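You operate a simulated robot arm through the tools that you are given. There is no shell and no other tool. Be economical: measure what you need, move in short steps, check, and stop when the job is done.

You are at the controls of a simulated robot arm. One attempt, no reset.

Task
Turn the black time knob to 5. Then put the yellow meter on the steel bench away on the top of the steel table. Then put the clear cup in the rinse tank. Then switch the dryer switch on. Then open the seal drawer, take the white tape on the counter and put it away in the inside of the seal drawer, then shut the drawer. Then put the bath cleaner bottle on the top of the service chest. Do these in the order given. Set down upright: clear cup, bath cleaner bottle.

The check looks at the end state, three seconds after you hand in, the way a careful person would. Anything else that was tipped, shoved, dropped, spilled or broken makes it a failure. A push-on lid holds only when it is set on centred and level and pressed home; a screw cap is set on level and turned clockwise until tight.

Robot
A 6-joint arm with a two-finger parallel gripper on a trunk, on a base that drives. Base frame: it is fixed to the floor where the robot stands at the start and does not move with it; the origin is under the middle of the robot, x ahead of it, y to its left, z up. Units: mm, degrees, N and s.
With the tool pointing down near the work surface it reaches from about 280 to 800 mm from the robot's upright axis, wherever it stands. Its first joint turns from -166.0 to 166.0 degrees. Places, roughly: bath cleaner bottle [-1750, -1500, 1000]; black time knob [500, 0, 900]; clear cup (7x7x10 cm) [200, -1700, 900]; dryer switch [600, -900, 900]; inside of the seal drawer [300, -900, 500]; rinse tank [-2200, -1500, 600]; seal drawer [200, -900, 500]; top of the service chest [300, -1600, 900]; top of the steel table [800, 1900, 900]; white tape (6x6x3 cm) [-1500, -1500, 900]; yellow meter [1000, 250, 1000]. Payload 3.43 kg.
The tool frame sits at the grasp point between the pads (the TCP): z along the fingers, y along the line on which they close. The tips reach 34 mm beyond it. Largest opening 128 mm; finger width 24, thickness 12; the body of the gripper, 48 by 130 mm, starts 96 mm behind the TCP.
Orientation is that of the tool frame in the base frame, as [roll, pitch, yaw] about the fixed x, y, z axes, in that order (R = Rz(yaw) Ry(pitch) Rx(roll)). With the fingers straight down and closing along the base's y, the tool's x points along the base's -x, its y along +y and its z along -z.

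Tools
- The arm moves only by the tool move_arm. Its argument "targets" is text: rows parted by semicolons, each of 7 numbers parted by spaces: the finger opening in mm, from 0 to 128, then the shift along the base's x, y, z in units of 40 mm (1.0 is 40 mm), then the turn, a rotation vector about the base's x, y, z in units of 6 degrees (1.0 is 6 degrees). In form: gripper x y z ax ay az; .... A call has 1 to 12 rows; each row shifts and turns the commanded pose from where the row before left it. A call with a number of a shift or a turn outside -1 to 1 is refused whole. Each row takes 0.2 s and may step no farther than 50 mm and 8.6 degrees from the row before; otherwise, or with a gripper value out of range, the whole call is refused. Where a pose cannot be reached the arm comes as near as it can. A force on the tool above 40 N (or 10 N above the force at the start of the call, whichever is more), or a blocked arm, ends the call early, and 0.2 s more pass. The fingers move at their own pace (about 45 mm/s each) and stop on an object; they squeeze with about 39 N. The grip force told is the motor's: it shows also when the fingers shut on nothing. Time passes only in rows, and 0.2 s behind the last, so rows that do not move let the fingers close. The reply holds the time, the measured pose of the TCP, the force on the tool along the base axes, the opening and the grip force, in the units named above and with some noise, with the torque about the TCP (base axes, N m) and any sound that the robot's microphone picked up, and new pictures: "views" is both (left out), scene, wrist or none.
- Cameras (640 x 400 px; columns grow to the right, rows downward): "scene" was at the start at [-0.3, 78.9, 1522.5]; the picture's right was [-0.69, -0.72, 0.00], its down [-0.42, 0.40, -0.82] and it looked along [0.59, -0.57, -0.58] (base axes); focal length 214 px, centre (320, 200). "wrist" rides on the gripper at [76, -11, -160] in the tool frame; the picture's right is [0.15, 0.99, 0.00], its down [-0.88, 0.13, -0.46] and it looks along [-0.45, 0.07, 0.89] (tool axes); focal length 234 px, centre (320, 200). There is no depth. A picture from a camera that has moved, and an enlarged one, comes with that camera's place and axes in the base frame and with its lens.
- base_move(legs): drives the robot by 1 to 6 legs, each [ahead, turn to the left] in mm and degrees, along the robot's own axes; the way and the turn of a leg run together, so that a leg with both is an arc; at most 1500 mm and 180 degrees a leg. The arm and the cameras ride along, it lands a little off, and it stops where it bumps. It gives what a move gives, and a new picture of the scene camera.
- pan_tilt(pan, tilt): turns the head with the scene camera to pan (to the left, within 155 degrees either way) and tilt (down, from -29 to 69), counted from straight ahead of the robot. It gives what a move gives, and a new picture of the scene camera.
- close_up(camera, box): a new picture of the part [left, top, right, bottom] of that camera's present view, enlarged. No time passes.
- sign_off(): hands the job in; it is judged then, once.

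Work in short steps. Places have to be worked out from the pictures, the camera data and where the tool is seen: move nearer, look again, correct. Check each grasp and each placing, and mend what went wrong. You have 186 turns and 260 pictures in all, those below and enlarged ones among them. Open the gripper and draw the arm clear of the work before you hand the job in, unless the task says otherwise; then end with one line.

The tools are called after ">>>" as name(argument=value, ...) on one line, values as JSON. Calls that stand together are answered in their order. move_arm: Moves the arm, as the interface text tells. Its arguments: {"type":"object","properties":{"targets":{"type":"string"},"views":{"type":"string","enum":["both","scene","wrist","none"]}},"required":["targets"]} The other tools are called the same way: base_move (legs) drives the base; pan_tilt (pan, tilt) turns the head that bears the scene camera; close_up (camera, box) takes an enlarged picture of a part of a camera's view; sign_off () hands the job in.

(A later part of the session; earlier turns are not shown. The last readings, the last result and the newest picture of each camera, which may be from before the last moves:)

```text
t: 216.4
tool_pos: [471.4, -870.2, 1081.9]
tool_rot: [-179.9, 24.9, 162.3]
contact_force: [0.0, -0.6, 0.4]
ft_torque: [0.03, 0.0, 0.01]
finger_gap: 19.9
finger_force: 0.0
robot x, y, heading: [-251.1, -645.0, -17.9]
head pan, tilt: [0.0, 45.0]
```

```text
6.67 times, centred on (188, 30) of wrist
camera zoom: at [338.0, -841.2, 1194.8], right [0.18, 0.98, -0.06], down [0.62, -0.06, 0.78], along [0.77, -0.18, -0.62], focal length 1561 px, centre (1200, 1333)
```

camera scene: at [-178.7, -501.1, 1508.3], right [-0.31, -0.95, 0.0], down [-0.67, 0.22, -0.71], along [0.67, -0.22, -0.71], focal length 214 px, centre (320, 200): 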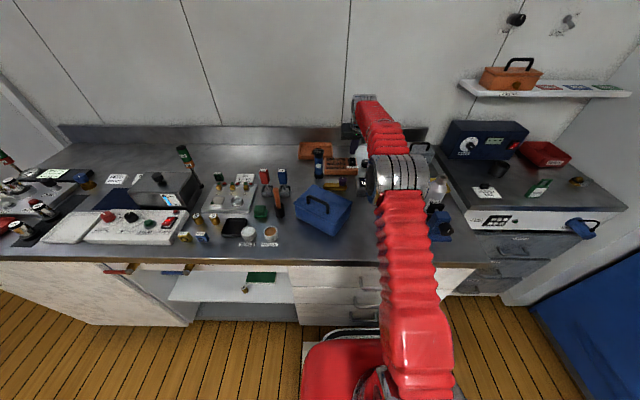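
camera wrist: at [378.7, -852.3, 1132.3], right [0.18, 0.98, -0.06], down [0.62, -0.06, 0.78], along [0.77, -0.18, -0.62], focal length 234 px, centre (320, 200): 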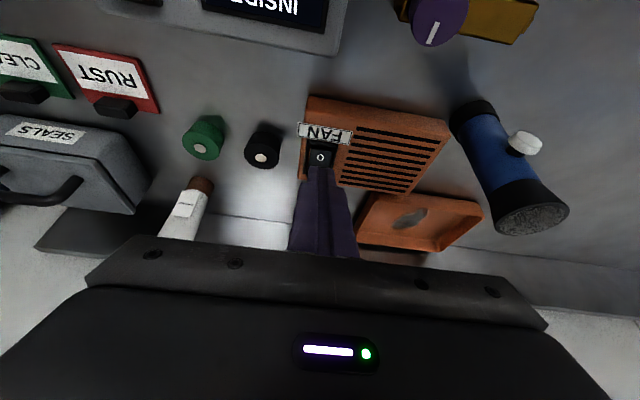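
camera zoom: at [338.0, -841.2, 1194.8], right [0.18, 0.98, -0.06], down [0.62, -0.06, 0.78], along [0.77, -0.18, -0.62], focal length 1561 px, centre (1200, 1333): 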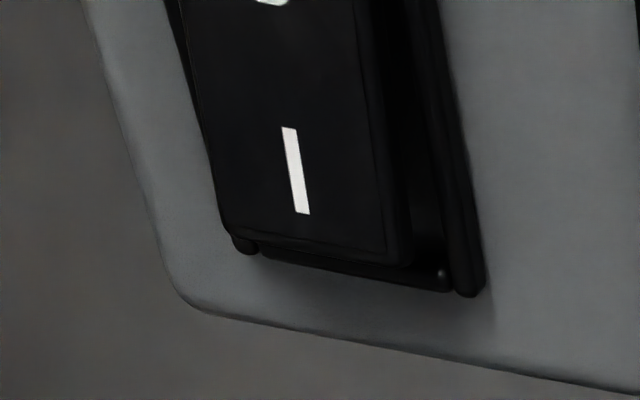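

>>> close_up(camera="wrist", box=[288, 132, 352, 172])

>>> close_up(camera="scene", box=[334, 145, 366, 165])

>>> close_up(camera="scene", box=[370, 165, 402, 185])

```text
10.00 times, centred on (320, 152) of wrist
camera zoom: at [338.0, -841.2, 1194.8], right [0.18, 0.98, -0.06], down [0.62, -0.06, 0.78], along [0.77, -0.18, -0.62], focal length 2342 px, centre (320, 680)
```

zoom: 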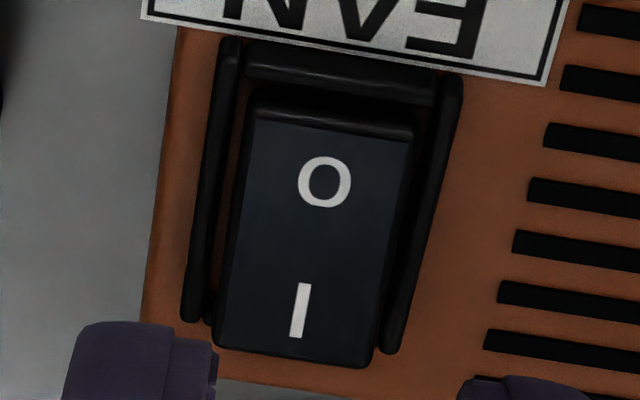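

```text
16.00 times, centred on (350, 155) of scene
camera zoom: at [-178.8, -501.1, 1508.3], right [-0.31, -0.95, 0.0], down [-0.67, 0.22, -0.71], along [0.67, -0.22, -0.71], focal length 3432 px, centre (-160, 920)
```

zoom: 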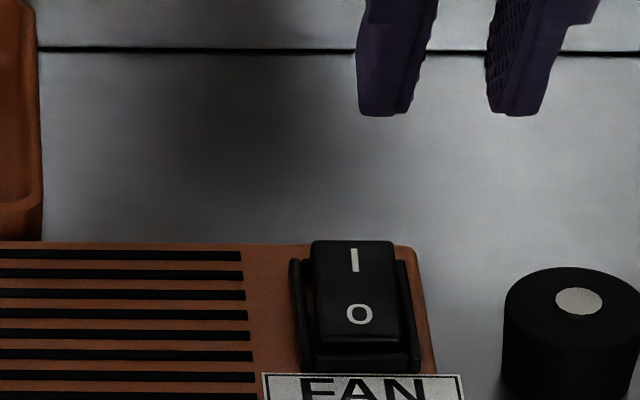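

```text
16.00 times, centred on (386, 175) of scene
camera zoom: at [-178.8, -501.1, 1508.3], right [-0.31, -0.95, 0.0], down [-0.67, 0.22, -0.71], along [0.67, -0.22, -0.71], focal length 3432 px, centre (-736, 600)
```

zoom: 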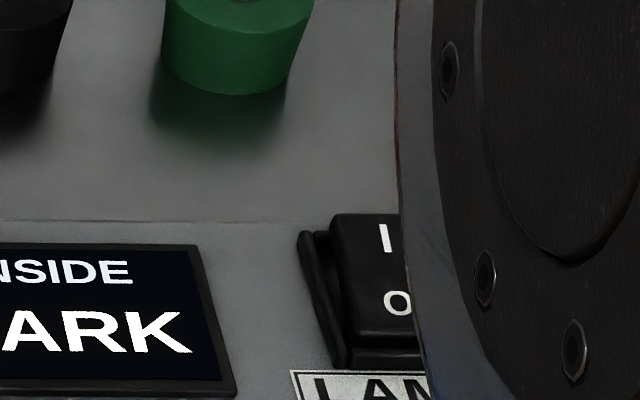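

Rocker still shows I raised (off); it is longer/higher than I assumed (I end ≈ (565, -900, 945)). I approach from above again and press at that spot.

>>> move_arm(targets="0 0.77 -0.24 -0.6 0 0 0; 0 0.77 -0.24 -0.6 0 0 0; 0 0.77 -0.24 -0.6 0 0 0; 0 0 0 -0.3 0 0 0; 0 0 0 -0.2 0 0 0; 0 0 0 0 0 0 0", views="none")

>>> close_up(camera="scene", box=[334, 140, 366, 160])

>>> close_up(camera="wrist", box=[240, 120, 400, 220])

```text
t: 217.8
tool_pos: [563.0, -900.6, 990.7]
tool_rot: [-180.0, 25.0, 162.2]
contact_force: [0.3, -0.1, -0.3]
ft_torque: [0.05, -0.02, -0.01]
finger_gap: 0.2
finger_force: 33.0
robot x, y, heading: [-249.1, -647.6, -17.9]
head pan, tilt: [0.0, 45.0]
```

```text
16.00 times, centred on (350, 150) of scene
camera zoom: at [-178.7, -501.1, 1508.3], right [-0.31, -0.95, 0.0], down [-0.67, 0.22, -0.71], along [0.67, -0.22, -0.71], focal length 3432 px, centre (-160, 1000)
```

zoom: 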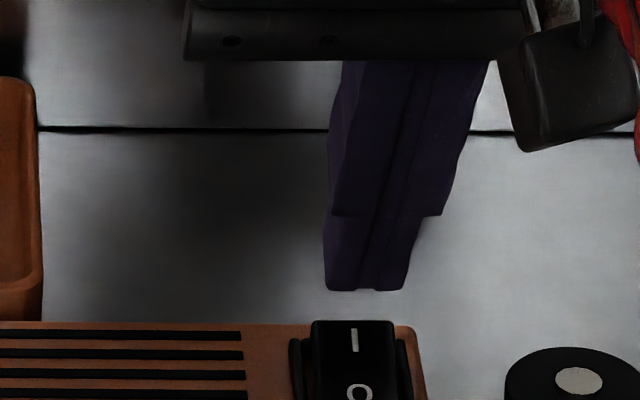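

```text
4.00 times, centred on (320, 170) of wrist
camera zoom: at [430.2, -870.7, 1103.8], right [0.18, 0.98, -0.06], down [0.62, -0.06, 0.78], along [0.77, -0.18, -0.62], focal length 937 px, centre (320, 320)
```

zoom: 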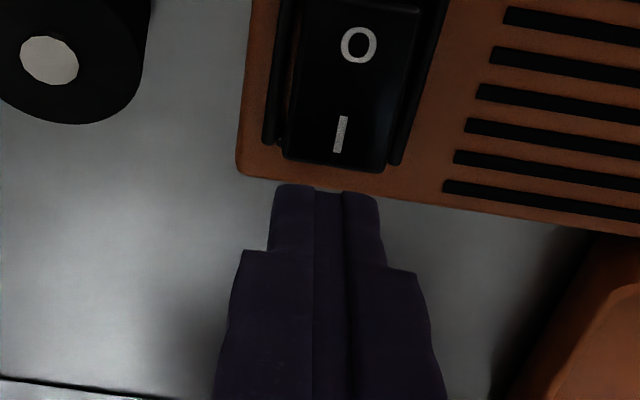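

>>> move_arm(targets="0 -0.12 0.04 0 0 0 0; 0 0 0 -0.15 0 0 0; 0 0 0 -0.1 0 0 0; 0 0 0 0 0 0 0", views="none")

>>> close_up(camera="scene", box=[334, 140, 366, 160])

```text
t: 218.8
tool_pos: [558.5, -897.9, 980.2]
tool_rot: [179.9, 25.0, 162.2]
contact_force: [0.9, -0.3, 2.7]
ft_torque: [-0.02, -0.03, 0.0]
finger_gap: 0.0
finger_force: 33.2
robot x, y, heading: [-245.3, -643.6, -18.1]
head pan, tilt: [0.0, 45.0]
```

```text
16.00 times, centred on (350, 150) of scene
camera zoom: at [-178.8, -501.1, 1508.3], right [-0.31, -0.95, 0.0], down [-0.67, 0.22, -0.71], along [0.67, -0.22, -0.71], focal length 3432 px, centre (-160, 1000)
```

zoom: 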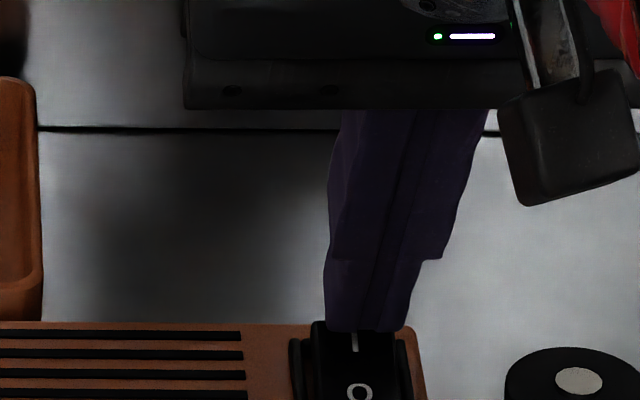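

Touching the I side (2.7 N). Press down.

>>> move_arm(targets="0 0 0 -0.1 0 0 0; 0 0 0 -0.1 0 0 0; 0 0 0 -0.08 0 0 0; 0 0 0 0 0 0 0", views="none")

>>> close_up(camera="scene", box=[334, 140, 366, 160])

```text
t: 219.7
tool_pos: [560.7, -899.6, 976.9]
tool_rot: [179.9, 25.7, 162.3]
contact_force: [-0.4, -0.1, 0.8]
ft_torque: [0.0, -0.04, -0.02]
finger_gap: 0.1
finger_force: 33.1
robot x, y, heading: [-248.2, -646.5, -18.3]
head pan, tilt: [0.0, 45.0]
heard: click
stopped in row 4: the force on the tool passed its limit at 42 N (the readings are from after the stop); the commanded pose is now the measured one
```

```text
16.00 times, centred on (350, 150) of scene
camera zoom: at [-178.8, -501.1, 1508.2], right [-0.31, -0.95, 0.0], down [-0.67, 0.22, -0.71], along [0.67, -0.22, -0.71], focal length 3432 px, centre (-160, 1000)
```

zoom: 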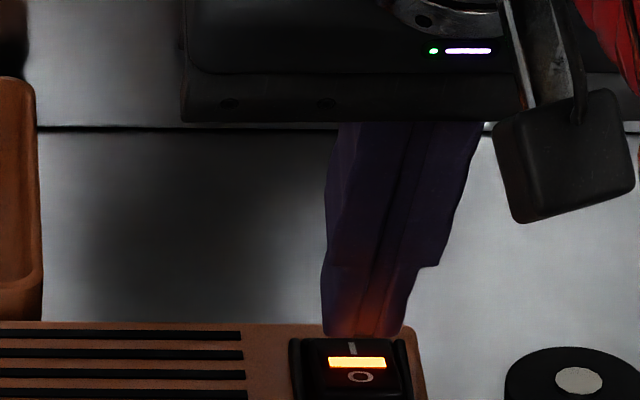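

Click, and the switch is lit: dryer on. I withdraw and level the tool.

>>> move_arm(targets="0 0 0 0.9 0 0 0; 0 -0.3 0.1 0.9 0.22 0.68 0; 20 -0.8 0.26 0.7 0.22 0.68 0; 20 -0.85 0.28 0.6 0.22 0.68 0; 20 -0.85 0.28 0.6 0.22 0.68 0; 20 -0.85 0.28 0.6 0.22 0.68 0; 20 -0.85 0.28 0.6 0.22 0.68 0; 20 -0.85 0.28 0.6 0 0 0; 20 -0.9 0.29 0 0 0 0; 20 -0.9 0.29 0 0 0 0; 20 -0.9 0.29 0 0 0 0; 20 -0.9 0.29 0 0 0 0", views="none")

>>> close_up(camera="scene", box=[290, 250, 482, 370])

>>> close_up(camera="scene", box=[310, 130, 438, 210])

```text
t: 222.3
tool_pos: [202.5, -782.6, 1197.1]
tool_rot: [179.8, -0.1, 162.2]
contact_force: [-0.2, -0.6, -0.2]
ft_torque: [0.02, 0.03, 0.0]
finger_gap: 20.1
finger_force: 0.1
robot x, y, heading: [-249.5, -643.1, -18.0]
head pan, tilt: [0.0, 45.0]
```

```text
3.33 times, centred on (386, 310) of scene
camera zoom: at [-178.8, -501.1, 1508.2], right [-0.31, -0.95, 0.0], down [-0.67, 0.22, -0.71], along [0.67, -0.22, -0.71], focal length 715 px, centre (100, -167)
```

zoom: 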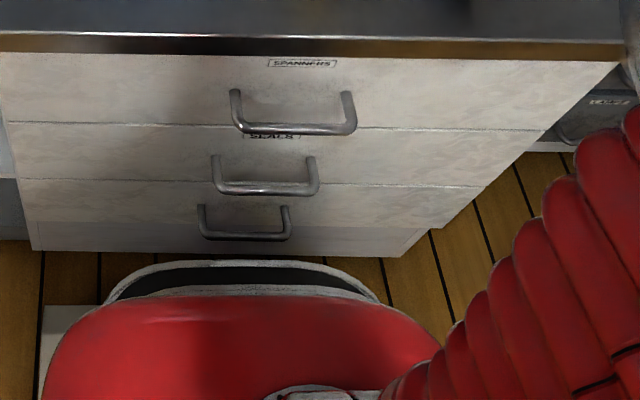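

```text
5.00 times, centred on (374, 170) of scene
camera zoom: at [-178.8, -501.1, 1508.2], right [-0.31, -0.95, 0.0], down [-0.67, 0.22, -0.71], along [0.67, -0.22, -0.71], focal length 1072 px, centre (50, 350)
```

zoom: 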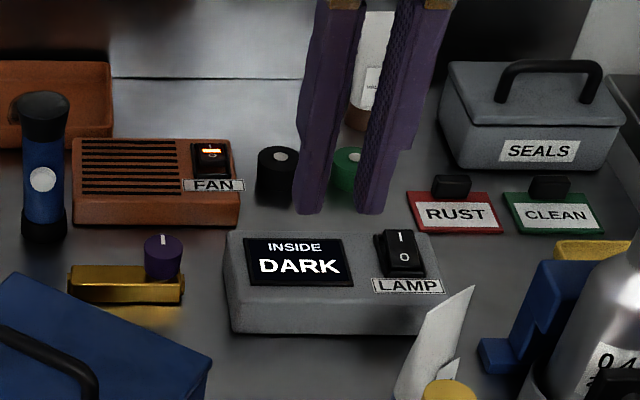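

The dryer lamp glows. Now the drawers: top is SPANNERS, the second seems to be SEALS. I back off to have room for opening.

>>> base_move(legs=[[-330, 0]])

>>> close_up(camera="scene", box=[300, 200, 460, 300])

```text
t: 225.0
tool_pos: [-111.6, -680.0, 1197.6]
tool_rot: [179.9, -0.1, 162.2]
contact_force: [-0.3, 0.0, -0.3]
ft_torque: [0.0, -0.02, 0.0]
finger_gap: 20.0
finger_force: 0.0
robot x, y, heading: [-560.1, -542.2, -18.1]
head pan, tilt: [0.0, 45.0]
camera scene: at [-493.1, -398.5, 1508.3], right [-0.31, -0.95, 0.0], down [-0.67, 0.22, -0.71], along [0.67, -0.22, -0.71], focal length 214 px, centre (320, 200)
```

scene: 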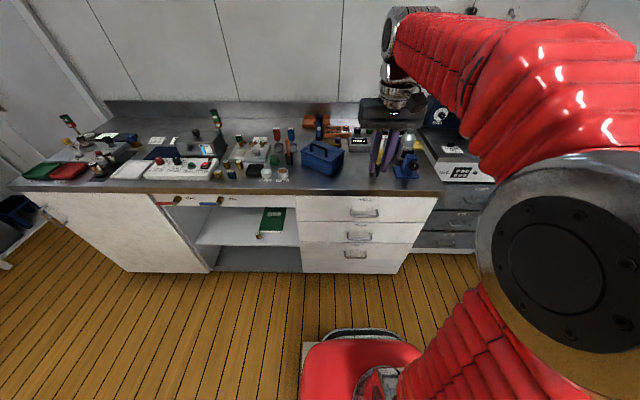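

```text
4.00 times, centred on (380, 250) of scene
camera zoom: at [-493.1, -398.5, 1508.3], right [-0.31, -0.95, 0.0], down [-0.67, 0.22, -0.71], along [0.67, -0.22, -0.71], focal length 858 px, centre (80, 0)
```

zoom: 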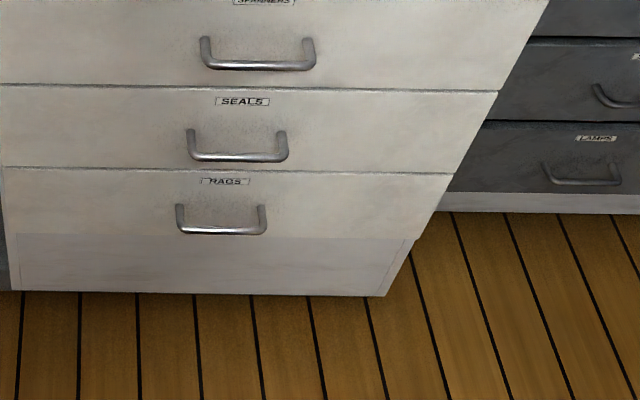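

The second drawer is SEALS; its handle bar is at about (50, -789, 583). I reorient the tool: yaw so the fingers close vertically, then tilt forward.

>>> move_arm(targets="60 0.05 -0.13 -0.4 0 0 -1; 60 0.05 -0.13 -0.4 0 0 -1; 60 0.05 -0.13 -0.4 0 0 -1; 60 0.05 -0.13 -0.4 0 0 -1; 60 0.05 -0.13 -0.4 0 0 -1; 60 0.05 -0.13 -0.4 0 0 -1; 60 0.05 -0.13 -0.4 0 0 -1; 60 0.05 -0.13 -0.4 0 0 -1; 60 0.05 -0.13 -0.4 0 0 -1; 60 0.05 -0.13 -0.4 0 0 -1; 60 0.05 -0.13 -0.4 0 0 -1; 60 0.05 -0.13 -0.4 0 0 -1", views="none")

>>> move_arm(targets="60 0 0 -0.3 0 0 -1; 60 0 0 -0.3 0 0 -1; 60 0 0 -0.3 0 0 -1; 60 0 0 -0.3 -0.309 -0.951 0; 60 0 0 -0.3 -0.309 -0.951 0; 60 0 0 -0.3 -0.309 -0.951 0; 60 0 0 -0.3 -0.309 -0.951 0; 60 0 0 -0.3 -0.309 -0.951 0; 60 0 0 -0.3 -0.309 -0.951 0; 60 0 0 -0.3 -0.309 -0.951 0; 60 0 0 -0.3 -0.309 -0.951 0; 60 0 0 0 -0.309 -0.951 0", views="both")

```text
t: 227.6
tool_pos: [-87.1, -742.0, 1003.5]
tool_rot: [179.8, -0.1, 90.1]
contact_force: [-0.8, 0.8, -0.4]
ft_torque: [0.01, -0.04, -0.06]
finger_gap: 60.0
finger_force: 0.0
robot x, y, heading: [-563.8, -546.1, -18.3]
head pan, tilt: [0.0, 45.0]
```

```text
t: 230.2
tool_pos: [-85.4, -709.4, 887.9]
tool_rot: [139.3, 1.9, 85.4]
contact_force: [0.4, -3.0, 0.9]
ft_torque: [0.16, 0.14, 0.1]
finger_gap: 59.7
finger_force: 0.1
out of reach, approached as far as the arm can: row 9, 10, 11
robot x, y, heading: [-560.7, -542.5, -18.0]
head pan, tilt: [0.0, 45.0]
camera scene: at [-493.1, -398.5, 1508.3], right [-0.31, -0.95, 0.0], down [-0.67, 0.22, -0.71], along [0.67, -0.22, -0.71], focal length 214 px, centre (320, 200)
camera wrist: at [-192.0, -622.2, 999.1], right [0.76, 0.11, 0.64], down [-0.27, -0.85, 0.46], along [0.59, -0.52, -0.62], focal length 234 px, centre (320, 200)
```

scene: 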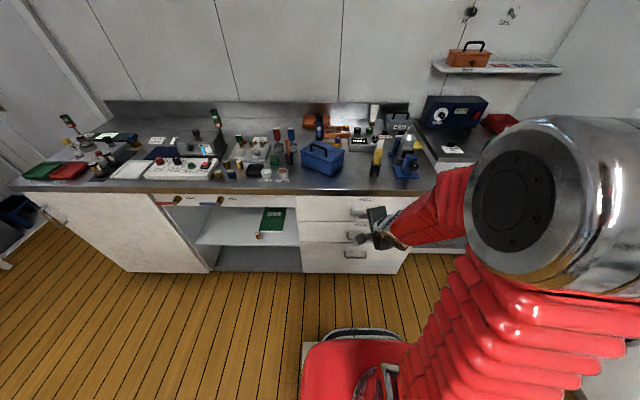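
wrist: 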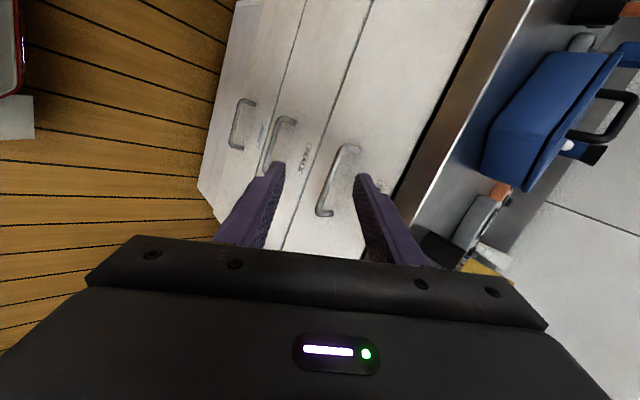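

Too close in for that tilt; I move lower and farther outward where the wrist has room.

>>> move_arm(targets="60 0.5 -0.16 -0.8 0 0 0; 60 0.5 -0.16 -0.8 0 0 0; 60 0.5 -0.16 -0.8 0 0 0; 60 0.5 -0.16 -0.8 0 0 0; 60 0 0 -0.5 0 0 0; 60 0 0 0 0 0 0", views="both")

```text
t: 231.6
tool_pos: [-0.5, -748.2, 745.2]
tool_rot: [137.4, -3.0, 75.2]
contact_force: [0.7, -0.6, 1.2]
ft_torque: [0.0, -0.03, 0.01]
finger_gap: 59.9
finger_force: 0.0
robot x, y, heading: [-563.5, -544.3, -18.2]
head pan, tilt: [0.0, 45.0]
camera scene: at [-492.9, -398.5, 1508.3], right [-0.31, -0.95, 0.0], down [-0.67, 0.22, -0.71], along [0.67, -0.22, -0.71], focal length 214 px, centre (320, 200)
camera wrist: at [-96.7, -653.3, 859.5], right [0.73, -0.08, 0.68], down [-0.44, -0.82, 0.38], along [0.52, -0.57, -0.63], focal length 234 px, centre (320, 200)
```

scene: 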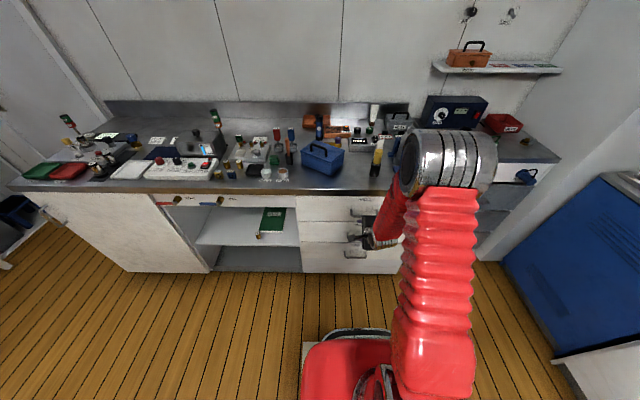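
wrist: 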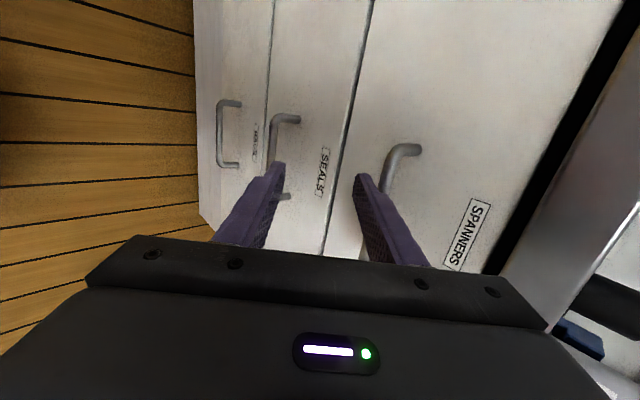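

>>> move_arm(targets="40 -0.1 -0.23 -0.8 -0.2 -0.6 -0.4; 40 -0.1 -0.23 -0.8 -0.2 -0.6 -0.4; 40 -0.1 -0.23 -0.8 -0.2 -0.6 -0.3; 40 0 0 -0.3 -0.3 -0.9 0; 40 0 0 0 0 0 0", views="both")

>>> close_up(camera="wrist", box=[160, 60, 440, 235])

```text
t: 232.8
tool_pos: [-32.5, -828.5, 643.8]
tool_rot: [120.3, -3.4, 70.0]
contact_force: [0.0, -0.6, -0.5]
ft_torque: [0.0, 0.0, 0.01]
finger_gap: 39.9
finger_force: 0.1
out of reach, approached as far as the arm can: row 1, 2, 3, 4
robot x, y, heading: [-562.4, -546.5, -18.0]
head pan, tilt: [0.0, 45.0]
camera scene: at [-492.9, -398.6, 1508.3], right [-0.31, -0.95, 0.0], down [-0.67, 0.22, -0.71], along [0.67, -0.22, -0.71], focal length 214 px, centre (320, 200)
camera wrist: at [-142.8, -713.1, 719.0], right [0.5, -0.08, 0.86], down [-0.62, -0.73, 0.29], along [0.61, -0.68, -0.42], focal length 234 px, centre (320, 200)
```

scene: 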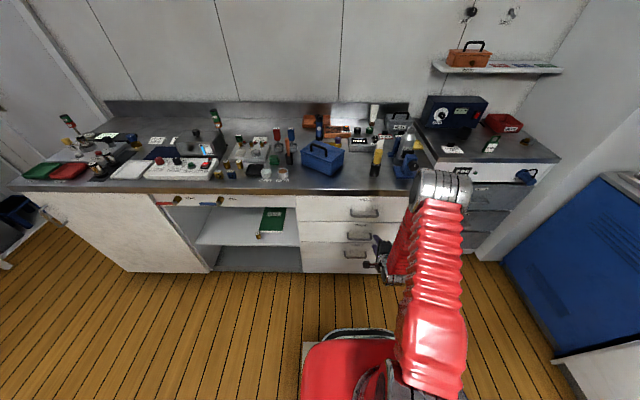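
wrist: 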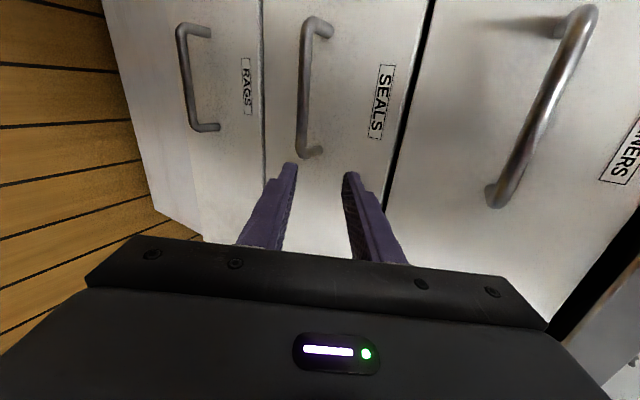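

```text
2.29 times, centred on (300, 148) of wrist
camera zoom: at [-142.8, -713.1, 719.0], right [0.5, -0.08, 0.86], down [-0.62, -0.73, 0.29], along [0.61, -0.68, -0.42], focal length 535 px, centre (366, 320)
```

zoom: 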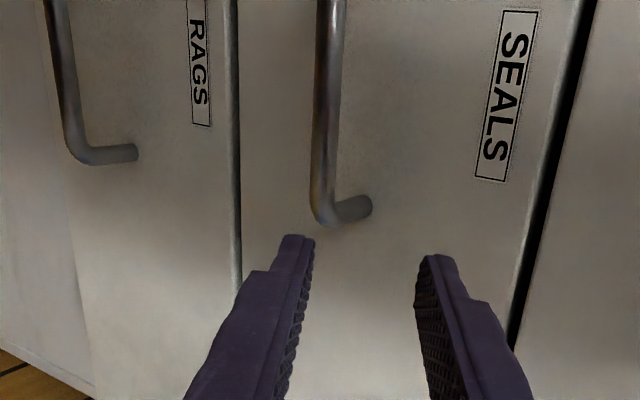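

The bar triangulates to (50, -788, 584), confirmed. My arm is 60 mm too far right at this wrist limit, so I turn the base 5.5° left to line up.

>>> base_move(legs=[[0, 5.5]])

>>> close_up(camera="wrist", box=[160, 60, 440, 235])

```text
t: 233.8
tool_pos: [-7.6, -778.1, 643.6]
tool_rot: [120.3, -3.6, 75.7]
contact_force: [0.3, -0.4, -0.7]
ft_torque: [-0.03, -0.02, 0.0]
finger_gap: 39.8
finger_force: 0.1
robot x, y, heading: [-564.5, -542.4, -12.6]
head pan, tilt: [0.0, 45.0]
camera scene: at [-507.7, -397.2, 1508.3], right [-0.22, -0.98, 0.0], down [-0.69, 0.15, -0.71], along [0.69, -0.15, -0.71], focal length 214 px, centre (320, 200)
```

scene: 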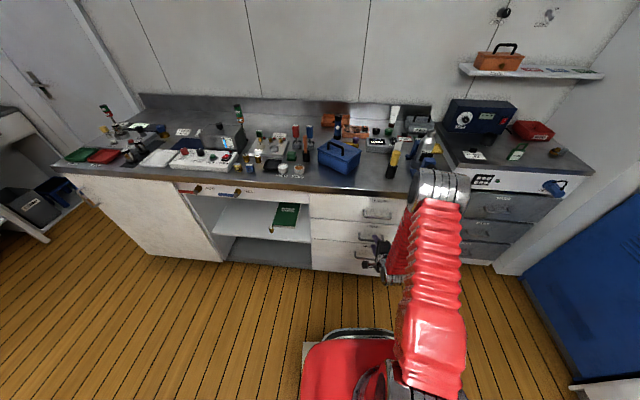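

```text
2.29 times, centred on (300, 148) of wrist
camera zoom: at [-129.1, -673.5, 719.4], right [0.51, -0.03, 0.86], down [-0.54, -0.79, 0.29], along [0.67, -0.61, -0.42], focal length 535 px, centre (366, 320)
```

zoom: 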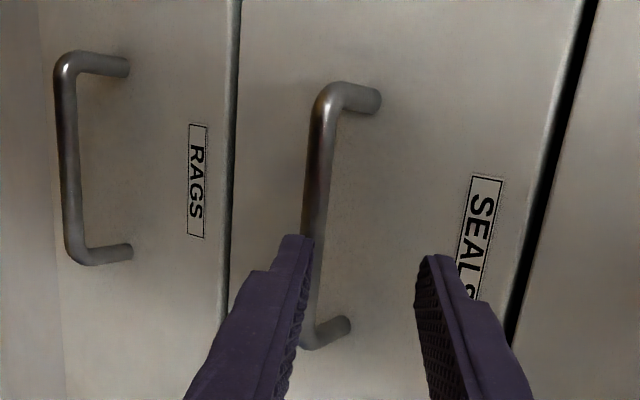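

>>> move_arm(targets="40 -0.26 0.12 -0.48 0 0 0; 40 0 0 0 0 0 0", views="none")

>>> close_up(camera="wrist", box=[160, 60, 440, 235])

```text
t: 234.4
tool_pos: [-16.7, -772.9, 626.1]
tool_rot: [120.3, -3.6, 75.8]
contact_force: [0.3, -0.5, -0.5]
ft_torque: [-0.02, -0.02, 0.0]
finger_gap: 39.8
finger_force: 0.1
robot x, y, heading: [-563.2, -546.1, -12.7]
head pan, tilt: [0.0, 45.0]
```

```text
2.29 times, centred on (300, 148) of wrist
camera zoom: at [-139.7, -669.7, 701.3], right [0.51, -0.03, 0.86], down [-0.54, -0.79, 0.29], along [0.67, -0.61, -0.42], focal length 535 px, centre (366, 320)
```

zoom: 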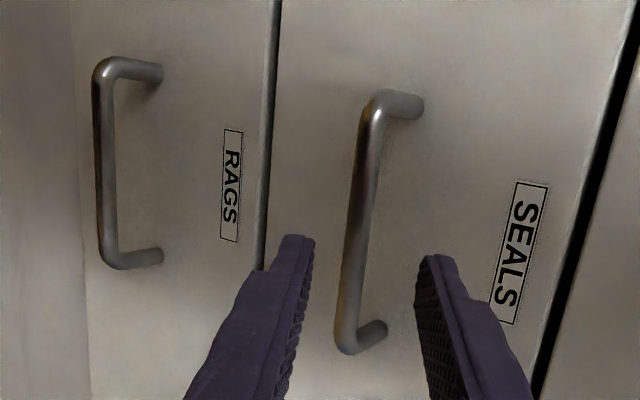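

The bar lies between the fingers. Advance along the tool axis.

>>> move_arm(targets="40 0.42 -0.09 -0.25 0 0 0; 40 0.42 -0.09 -0.25 0 0 0; 40 0 0 0 0 0 0", views="none")

>>> close_up(camera="wrist", box=[160, 60, 440, 235])

```text
t: 235.2
tool_pos: [14.6, -780.9, 604.9]
tool_rot: [120.3, -3.8, 76.1]
contact_force: [-0.2, -0.4, -0.2]
ft_torque: [0.03, 0.0, 0.02]
finger_gap: 40.0
finger_force: 0.1
robot x, y, heading: [-564.8, -543.7, -12.7]
head pan, tilt: [0.0, 45.0]
```

```text
2.29 times, centred on (300, 148) of wrist
camera zoom: at [-107.5, -679.0, 680.9], right [0.51, -0.03, 0.86], down [-0.53, -0.8, 0.28], along [0.68, -0.6, -0.42], focal length 535 px, centre (366, 320)
```

zoom: 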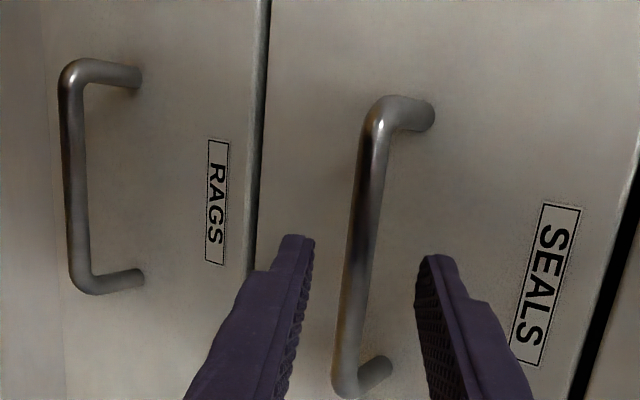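

>>> move_arm(targets="40 0.4 -0.09 -0.24 0 0 0; 40 0 0 0 0 0 0; 5 0 0 0 0 0 0; 5 0 0 0 0 0 0; 5 0 0 0 0 0 0; 5 0 0 0 0 0 0", views="none")

>>> close_up(camera="wrist", box=[160, 60, 440, 235])

```text
t: 236.6
tool_pos: [30.8, -785.3, 593.3]
tool_rot: [120.7, -3.8, 76.3]
contact_force: [-6.1, 0.4, -20.5]
ft_torque: [-0.87, 0.85, 0.47]
finger_gap: 12.0
finger_force: 45.2
robot x, y, heading: [-560.4, -545.9, -12.4]
head pan, tilt: [0.0, 45.0]
```

```text
2.29 times, centred on (300, 148) of wrist
camera zoom: at [-92.7, -683.7, 670.5], right [0.51, -0.03, 0.86], down [-0.53, -0.8, 0.28], along [0.68, -0.6, -0.43], focal length 535 px, centre (366, 320)
```

zoom: 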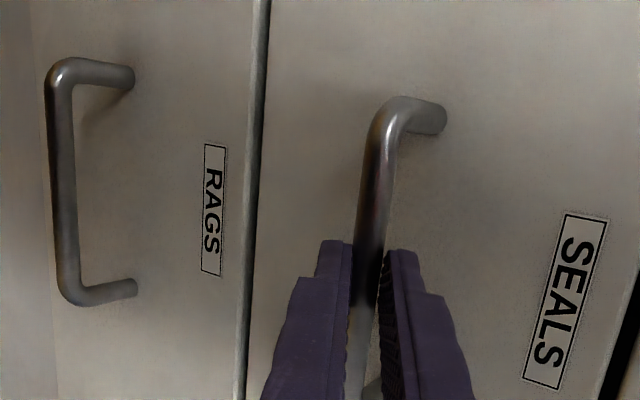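

Handle gripped (12 mm). I pull by reversing the base 240 mm.

>>> base_move(legs=[[-240, 0]])

>>> close_up(camera="wrist", box=[160, 60, 440, 235])

```text
t: 237.6
tool_pos: [-6.9, -772.4, 594.3]
tool_rot: [120.7, -3.9, 76.7]
contact_force: [-0.4, -1.5, -5.6]
ft_torque: [-0.98, 0.38, 0.33]
finger_gap: 11.9
finger_force: 45.1
robot x, y, heading: [-601.6, -534.7, -12.7]
head pan, tilt: [0.0, 45.0]
stopped in leg 1: the force on the tool passed its limit at 43 N (the readings are from after the stop); the commanded pose is now the measured one
camera scene: at [-544.8, -388.9, 1508.3], right [-0.22, -0.98, 0.0], down [-0.69, 0.15, -0.71], along [0.69, -0.15, -0.71], focal length 214 px, centre (320, 200)
```

scene: 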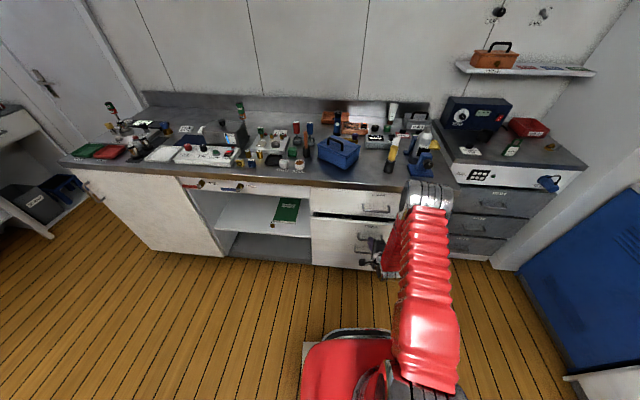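

```text
2.29 times, centred on (300, 148) of wrist
camera zoom: at [-130.5, -672.6, 670.9], right [0.51, -0.03, 0.86], down [-0.52, -0.8, 0.28], along [0.68, -0.59, -0.43], focal length 535 px, centre (366, 320)
```

zoom: 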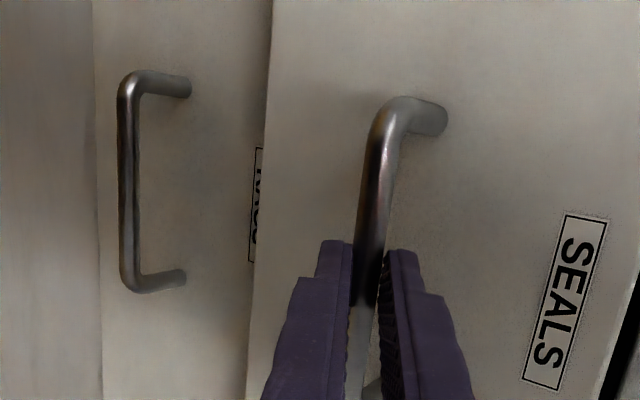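

The drawer opened 40 mm before the force limit. I continue in smaller pulls.

>>> base_move(legs=[[-60, 0]])

>>> base_move(legs=[[-60, 0]])

```text
t: 238.7
tool_pos: [-64.7, -757.2, 593.5]
tool_rot: [120.7, -4.0, 77.2]
contact_force: [13.8, 35.7, -7.3]
ft_torque: [-0.03, 0.18, 1.34]
finger_gap: 11.9
finger_force: 45.0
robot x, y, heading: [-661.9, -526.5, -12.8]
head pan, tilt: [0.0, 45.0]
camera scene: at [-603.3, -375.3, 1508.2], right [-0.22, -0.98, 0.0], down [-0.69, 0.15, -0.71], along [0.69, -0.15, -0.71], focal length 214 px, centre (320, 200)
```

scene: 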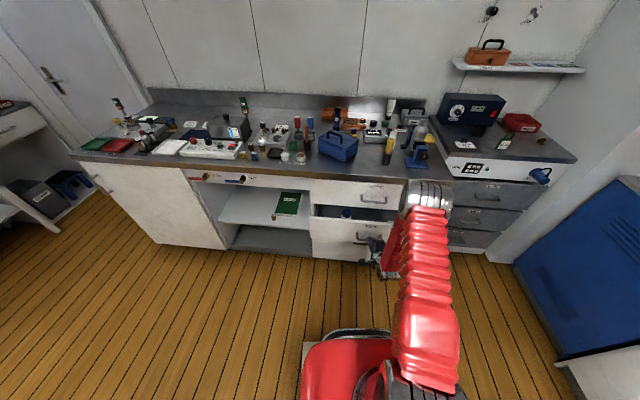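

```text
t: 239.8
tool_pos: [-123.3, -740.2, 595.5]
tool_rot: [120.7, -3.9, 77.7]
contact_force: [13.2, 34.8, -5.9]
ft_torque: [0.24, 0.05, 1.23]
finger_gap: 11.6
finger_force: 44.8
robot x, y, heading: [-718.1, -511.3, -12.6]
head pan, tilt: [0.0, 45.0]
camera scene: at [-662.3, -362.1, 1508.2], right [-0.22, -0.98, 0.0], down [-0.69, 0.15, -0.71], along [0.69, -0.15, -0.71], focal length 214 px, centre (320, 200)
```

scene: 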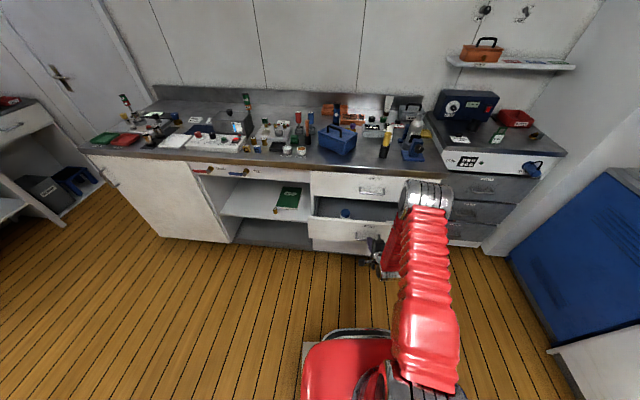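

160 mm open. I relieve the sideways strain with the arm and pull another 60 mm.

>>> move_arm(targets="5 0.06 0.19 0 0 0 0; 5 0 0 0 0 0 0", views="none")

>>> base_move(legs=[[-60, 0]])

>>> close_up(camera="scene", box=[290, 160, 450, 260])

```text
t: 240.4
tool_pos: [-122.0, -736.3, 594.4]
tool_rot: [120.8, -3.9, 77.2]
contact_force: [-13.0, -36.0, -5.2]
ft_torque: [-1.47, 0.61, -0.43]
finger_gap: 11.8
finger_force: 45.1
robot x, y, heading: [-717.8, -510.0, -12.7]
head pan, tilt: [0.0, 45.0]
```

```text
t: 241.4
tool_pos: [-181.6, -715.5, 593.6]
tool_rot: [120.8, -4.1, 78.3]
contact_force: [12.9, 36.2, -1.1]
ft_torque: [0.48, -0.15, 1.08]
finger_gap: 11.7
finger_force: 45.1
robot x, y, heading: [-777.8, -499.2, -12.4]
head pan, tilt: [0.0, 45.0]
camera scene: at [-723.0, -348.6, 1508.2], right [-0.22, -0.98, 0.0], down [-0.69, 0.15, -0.71], along [0.69, -0.15, -0.71], focal length 214 px, centre (320, 200)
```

scene: 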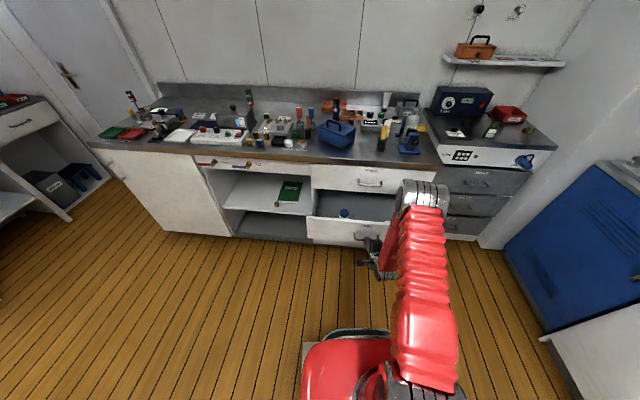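

```text
4.00 times, centred on (370, 210) of scene
camera zoom: at [-723.0, -348.6, 1508.2], right [-0.22, -0.98, 0.0], down [-0.69, 0.15, -0.71], along [0.69, -0.15, -0.71], focal length 858 px, centre (120, 160)
```

zoom: 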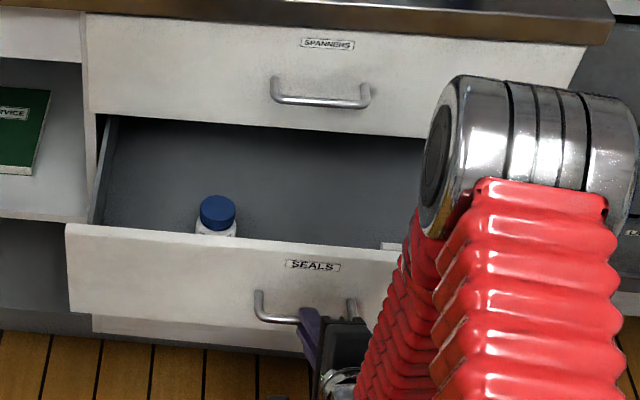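

Open about 223 mm; contents: a jar at left and something at right. I release the handle and withdraw along the tool axis.

>>> move_arm(targets="20 -0.05 -0.16 0 0 0 0; 40 0 0 0 0 0 0; 40 0 0 0 0 0 0; 40 -0.6 0.13 0.36 0 0 0; 40 -0.6 0.13 0.36 0 0 0; 40 -0.6 0.13 0.36 0 0 0; 40 0 0 0.5 0 0 0; 40 0 0 0 0 0 0", views="both")

```text
t: 243.2
tool_pos: [-255.9, -706.4, 657.2]
tool_rot: [120.8, -4.1, 78.3]
contact_force: [-0.5, 1.3, 0.5]
ft_torque: [0.0, 0.0, 0.01]
finger_gap: 40.0
finger_force: 0.2
robot x, y, heading: [-780.1, -498.9, -12.3]
head pan, tilt: [0.0, 45.0]
camera scene: at [-723.3, -349.0, 1508.3], right [-0.22, -0.98, 0.0], down [-0.69, 0.15, -0.71], along [0.69, -0.15, -0.71], focal length 214 px, centre (320, 200)
camera wrist: at [-381.8, -609.9, 734.5], right [0.51, -0.02, 0.86], down [-0.5, -0.82, 0.28], along [0.7, -0.57, -0.43], focal length 234 px, centre (320, 200)
```

scene: 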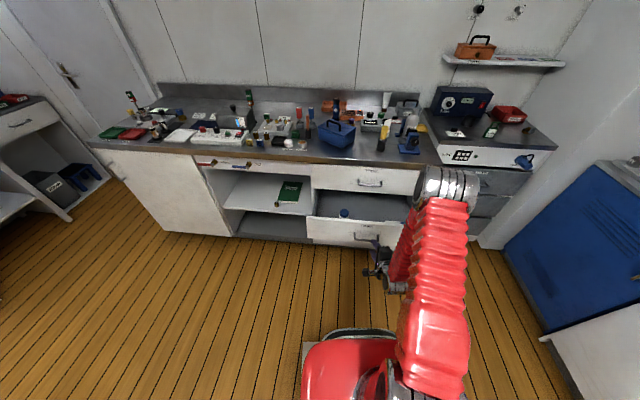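
wrist: 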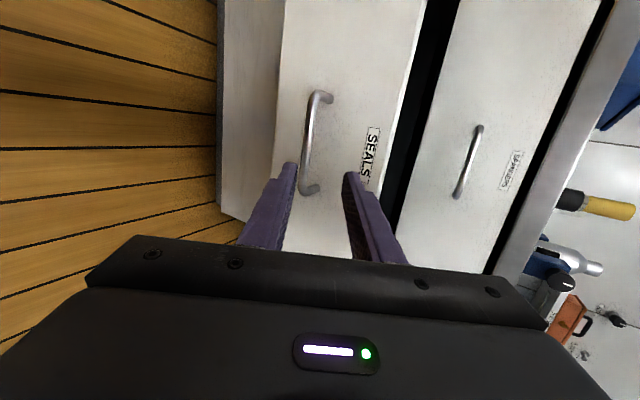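

Drawer is free. I raise and un-tilt the tool to vertical.

>>> move_arm(targets="40 0 0 0.9 0.172 0.975 0; 40 0 0 0.9 0.172 0.975 0; 40 0 0 0.9 0.172 0.975 0; 40 0 0 0.9 0.172 0.975 0; 40 0 0 0.9 0.172 0.975 0; 40 0 0 0.9 0.172 0.975 0; 40 0 0 0.9 0.172 0.975 0; 40 0 0 0.9 0.172 0.975 0; 40 0 0 0.9 0.172 0.975 0; 40 0 0 0.9 0.172 0.975 0; 40 0 0 0.9 0 0 0; 40 0 0 0.9 0 0 0", views="none")

>>> move_arm(targets="100 0 0 0.9 0 0 1; 100 0 0 0.9 0 0 1; 100 0 0 0.9 0 0 1; 100 0 0 0 0 0 1; 100 0 0 0 0 0 1; 100 0 0 0 0 0 1; 100 0 0 0 0 0 1; 100 0 0 0 0 0 1; 100 0 0 0 0 0 1; 100 0 0 0 0 0 1; 100 0 0 0 0 0 1; 100 0 0 0 0 0 1", views="none")

```text
t: 245.8
tool_pos: [-249.3, -697.3, 1060.5]
tool_rot: [176.3, -3.2, 76.0]
contact_force: [-0.5, 0.1, -0.4]
ft_torque: [0.0, -0.02, -0.04]
finger_gap: 39.9
finger_force: 0.1
out of reach, approached as far as the arm can: row 5, 6
robot x, y, heading: [-785.2, -496.9, -12.4]
head pan, tilt: [0.0, 45.0]
```

```text
t: 248.4
tool_pos: [-249.2, -695.6, 1169.7]
tool_rot: [176.2, -3.2, 148.1]
contact_force: [0.2, 0.3, 0.0]
ft_torque: [0.0, -0.01, -0.01]
finger_gap: 99.8
finger_force: 0.0
robot x, y, heading: [-778.1, -497.8, -12.5]
head pan, tilt: [0.0, 45.0]
```

Level the tool, tuck the arm, and drive to the tape on the counter.

>>> move_arm(targets="100 -0.85 0.32 0.4 -0.4 -0.06 0.3; 100 -0.85 0.32 0.4 -0.42 -0.06 0.3; 100 -0.85 0.32 0.4 0 0 0.3; 100 -0.85 0.32 0.4 0 0 0.3; 100 -0.85 0.32 0.4 0 0 0.3; 100 -0.85 0.32 0.4 0 0 0.3; 100 0 0 0 0 0 0", views="none")

>>> base_move(legs=[[0, -122], [630, 0], [0, 26.5], [50, 0]])

```text
t: 250.0
tool_pos: [-453.5, -619.3, 1266.4]
tool_rot: [-179.9, -0.3, 158.6]
contact_force: [0.7, -0.2, 0.1]
ft_torque: [0.0, 0.0, 0.0]
finger_gap: 100.0
finger_force: 0.1
robot x, y, heading: [-775.4, -497.7, -12.5]
head pan, tilt: [0.0, 45.0]
```

```text
t: 264.1
tool_pos: [-1327.0, -1335.0, 1267.1]
tool_rot: [-179.9, -0.2, 66.6]
contact_force: [-0.7, -0.3, -0.9]
ft_torque: [-0.02, -0.03, 0.02]
finger_gap: 100.3
finger_force: 0.0
robot x, y, heading: [-1191.3, -1012.3, -104.5]
head pan, tilt: [0.0, 45.0]
camera scene: at [-1044.5, -1075.0, 1508.3], right [-0.97, 0.25, 0.0], down [0.18, 0.68, -0.71], along [-0.18, -0.68, -0.71], focal length 214 px, centre (320, 200)
```

scene: 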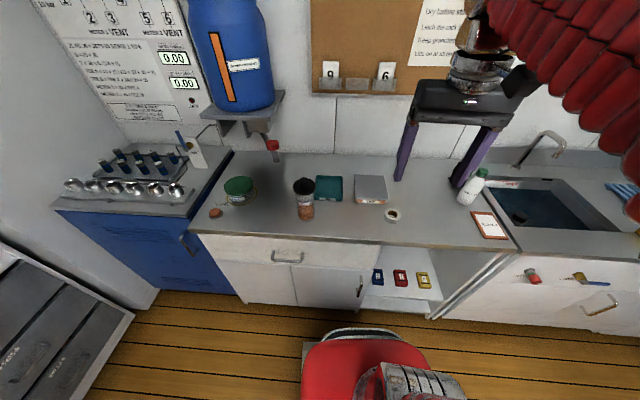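

The tape is at about (-1450, -1523). I move the gripper above it.

>>> move_arm(targets="100 -0.51 -0.78 -0.57 0 0 0; 100 -0.51 -0.78 -0.57 0 0 0; 100 -0.51 -0.78 -0.57 0 0 0; 100 -0.51 -0.78 -0.57 0 0 0; 100 -0.51 -0.78 -0.57 0 0 0; 100 -0.51 -0.78 -0.57 0 0 0; 100 0 0 0 0 0 0", views="wrist")

>>> close_up(camera="wrist", box=[220, 80, 420, 205])

```text
t: 265.7
tool_pos: [-1448.6, -1522.4, 1128.6]
tool_rot: [180.0, -0.2, 66.6]
contact_force: [0.9, 0.1, -0.4]
ft_torque: [0.04, 0.01, 0.01]
finger_gap: 99.9
finger_force: 0.0
robot x, y, heading: [-1190.7, -1010.6, -104.5]
head pan, tilt: [0.0, 45.0]
camera wrist: at [-1430.1, -1450.2, 1288.7], right [0.97, -0.26, 0.0], down [-0.23, -0.86, 0.45], along [-0.12, -0.44, -0.89], focal length 234 px, centre (320, 200)
```

wrist: 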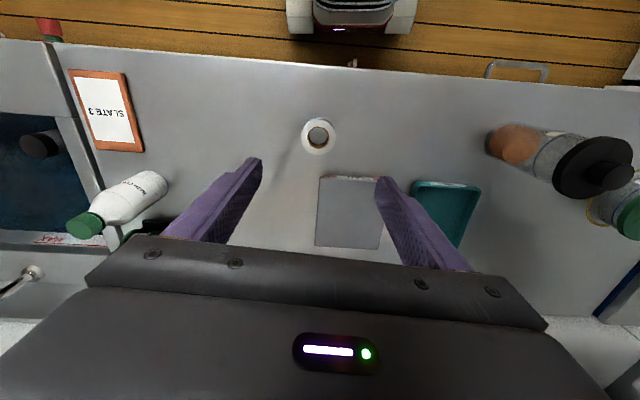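

```text
3.20 times, centred on (320, 142) of wrist
camera zoom: at [-1430.1, -1450.2, 1288.7], right [0.97, -0.26, 0.0], down [-0.23, -0.86, 0.45], along [-0.12, -0.44, -0.89], focal length 749 px, centre (320, 384)
```

zoom: 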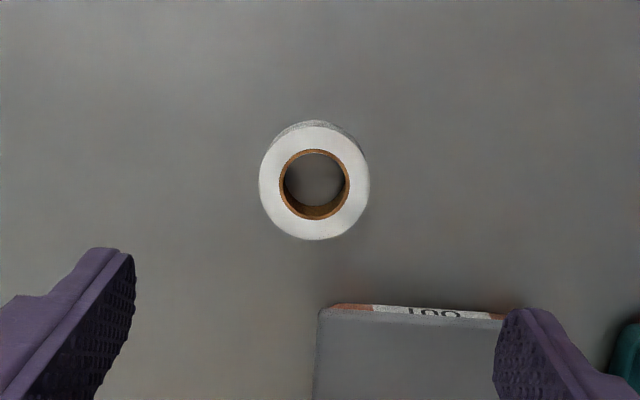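

>>> move_arm(targets="100 -0.06 -0.13 -0.95 0 0 0; 100 -0.05 -0.12 -0.95 0 0 0; 100 0 0 -0.95 0 0 0; 100 0 0 -0.95 0 0 0; 100 0 0 -0.9 0 0 0; 100 0 0 0 0 0 0", views="wrist")

>>> close_up(camera="wrist", box=[200, 80, 440, 230])

```text
t: 267.1
tool_pos: [-1455.8, -1534.2, 941.2]
tool_rot: [-180.0, -0.2, 66.8]
contact_force: [-0.1, 1.1, -0.4]
ft_torque: [0.01, -0.02, 0.0]
finger_gap: 99.9
finger_force: 0.3
robot x, y, heading: [-1193.0, -1012.0, -105.0]
head pan, tilt: [0.0, 45.0]
camera wrist: at [-1436.7, -1461.0, 1101.9], right [0.97, -0.26, 0.0], down [-0.23, -0.86, 0.45], along [-0.12, -0.44, -0.89], focal length 234 px, centre (320, 200)
```

wrist: 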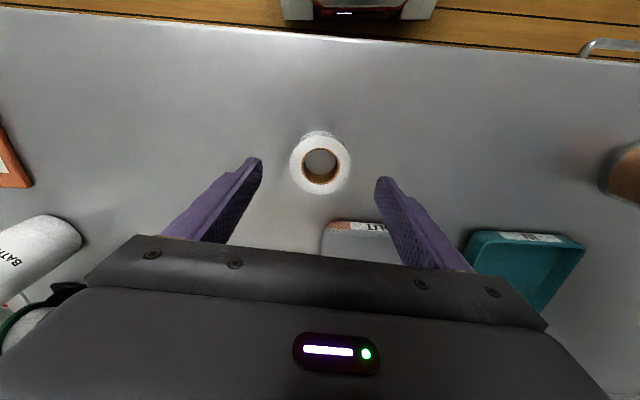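

```text
2.67 times, centred on (320, 155) of wrist
camera zoom: at [-1436.7, -1461.0, 1101.9], right [0.97, -0.26, 0.0], down [-0.23, -0.86, 0.45], along [-0.12, -0.44, -0.89], focal length 624 px, centre (320, 320)
```

zoom: 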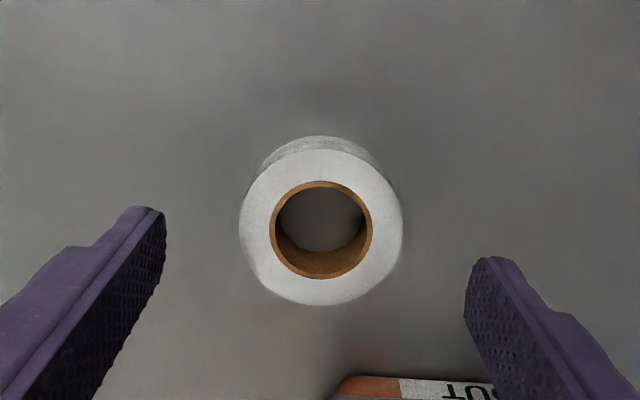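

Centred; counter is at z≈851. Go down 49 mm and grip.

>>> move_arm(targets="100 0 0 -0.6 0 0 0; 100 0 0 -0.5 0 0 0; 100 0 0 -0.13 0 0 0; 100 0 0 0 0 0 0; 45 0 0 0 0 0 0; 45 0 0 0 0 0 0; 45 0 0 0 0 0 0; 45 0 0 0 0 0 0", views="none")

>>> move_arm(targets="45 0 0 0.6 0 0 0; 45 0 0 0.9 0 0 0; 45 0 0 0.9 0 0 0; 45 0 0 0.9 0 0 0; 45 0 0 0 0 0 0", views="wrist")

```text
t: 268.5
tool_pos: [-1454.8, -1535.0, 894.0]
tool_rot: [-180.0, 0.1, 66.7]
contact_force: [-0.8, 0.7, 1.5]
ft_torque: [0.05, -0.01, 0.01]
finger_gap: 58.8
finger_force: 8.3
robot x, y, heading: [-1187.8, -1012.4, -104.5]
head pan, tilt: [0.0, 45.0]
stopped in row 6: the force on the tool passed its limit at 42 N (the readings are from after the stop); the commanded pose is now the measured one
```

```text
t: 269.7
tool_pos: [-1455.5, -1533.8, 1026.2]
tool_rot: [180.0, 0.1, 66.7]
contact_force: [-0.1, 1.0, 0.0]
ft_torque: [0.02, -0.01, 0.02]
finger_gap: 58.1
finger_force: 38.7
robot x, y, heading: [-1190.7, -1014.4, -104.7]
head pan, tilt: [0.0, 45.0]
camera wrist: at [-1435.9, -1461.3, 1186.1], right [0.97, -0.26, 0.0], down [-0.23, -0.86, 0.46], along [-0.12, -0.44, -0.89], focal length 234 px, centre (320, 200)
```

wrist: 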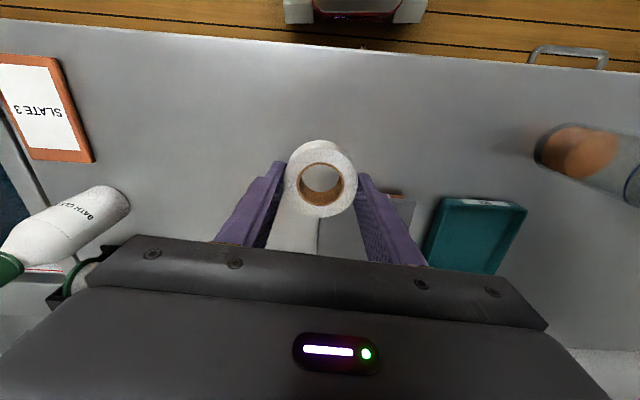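

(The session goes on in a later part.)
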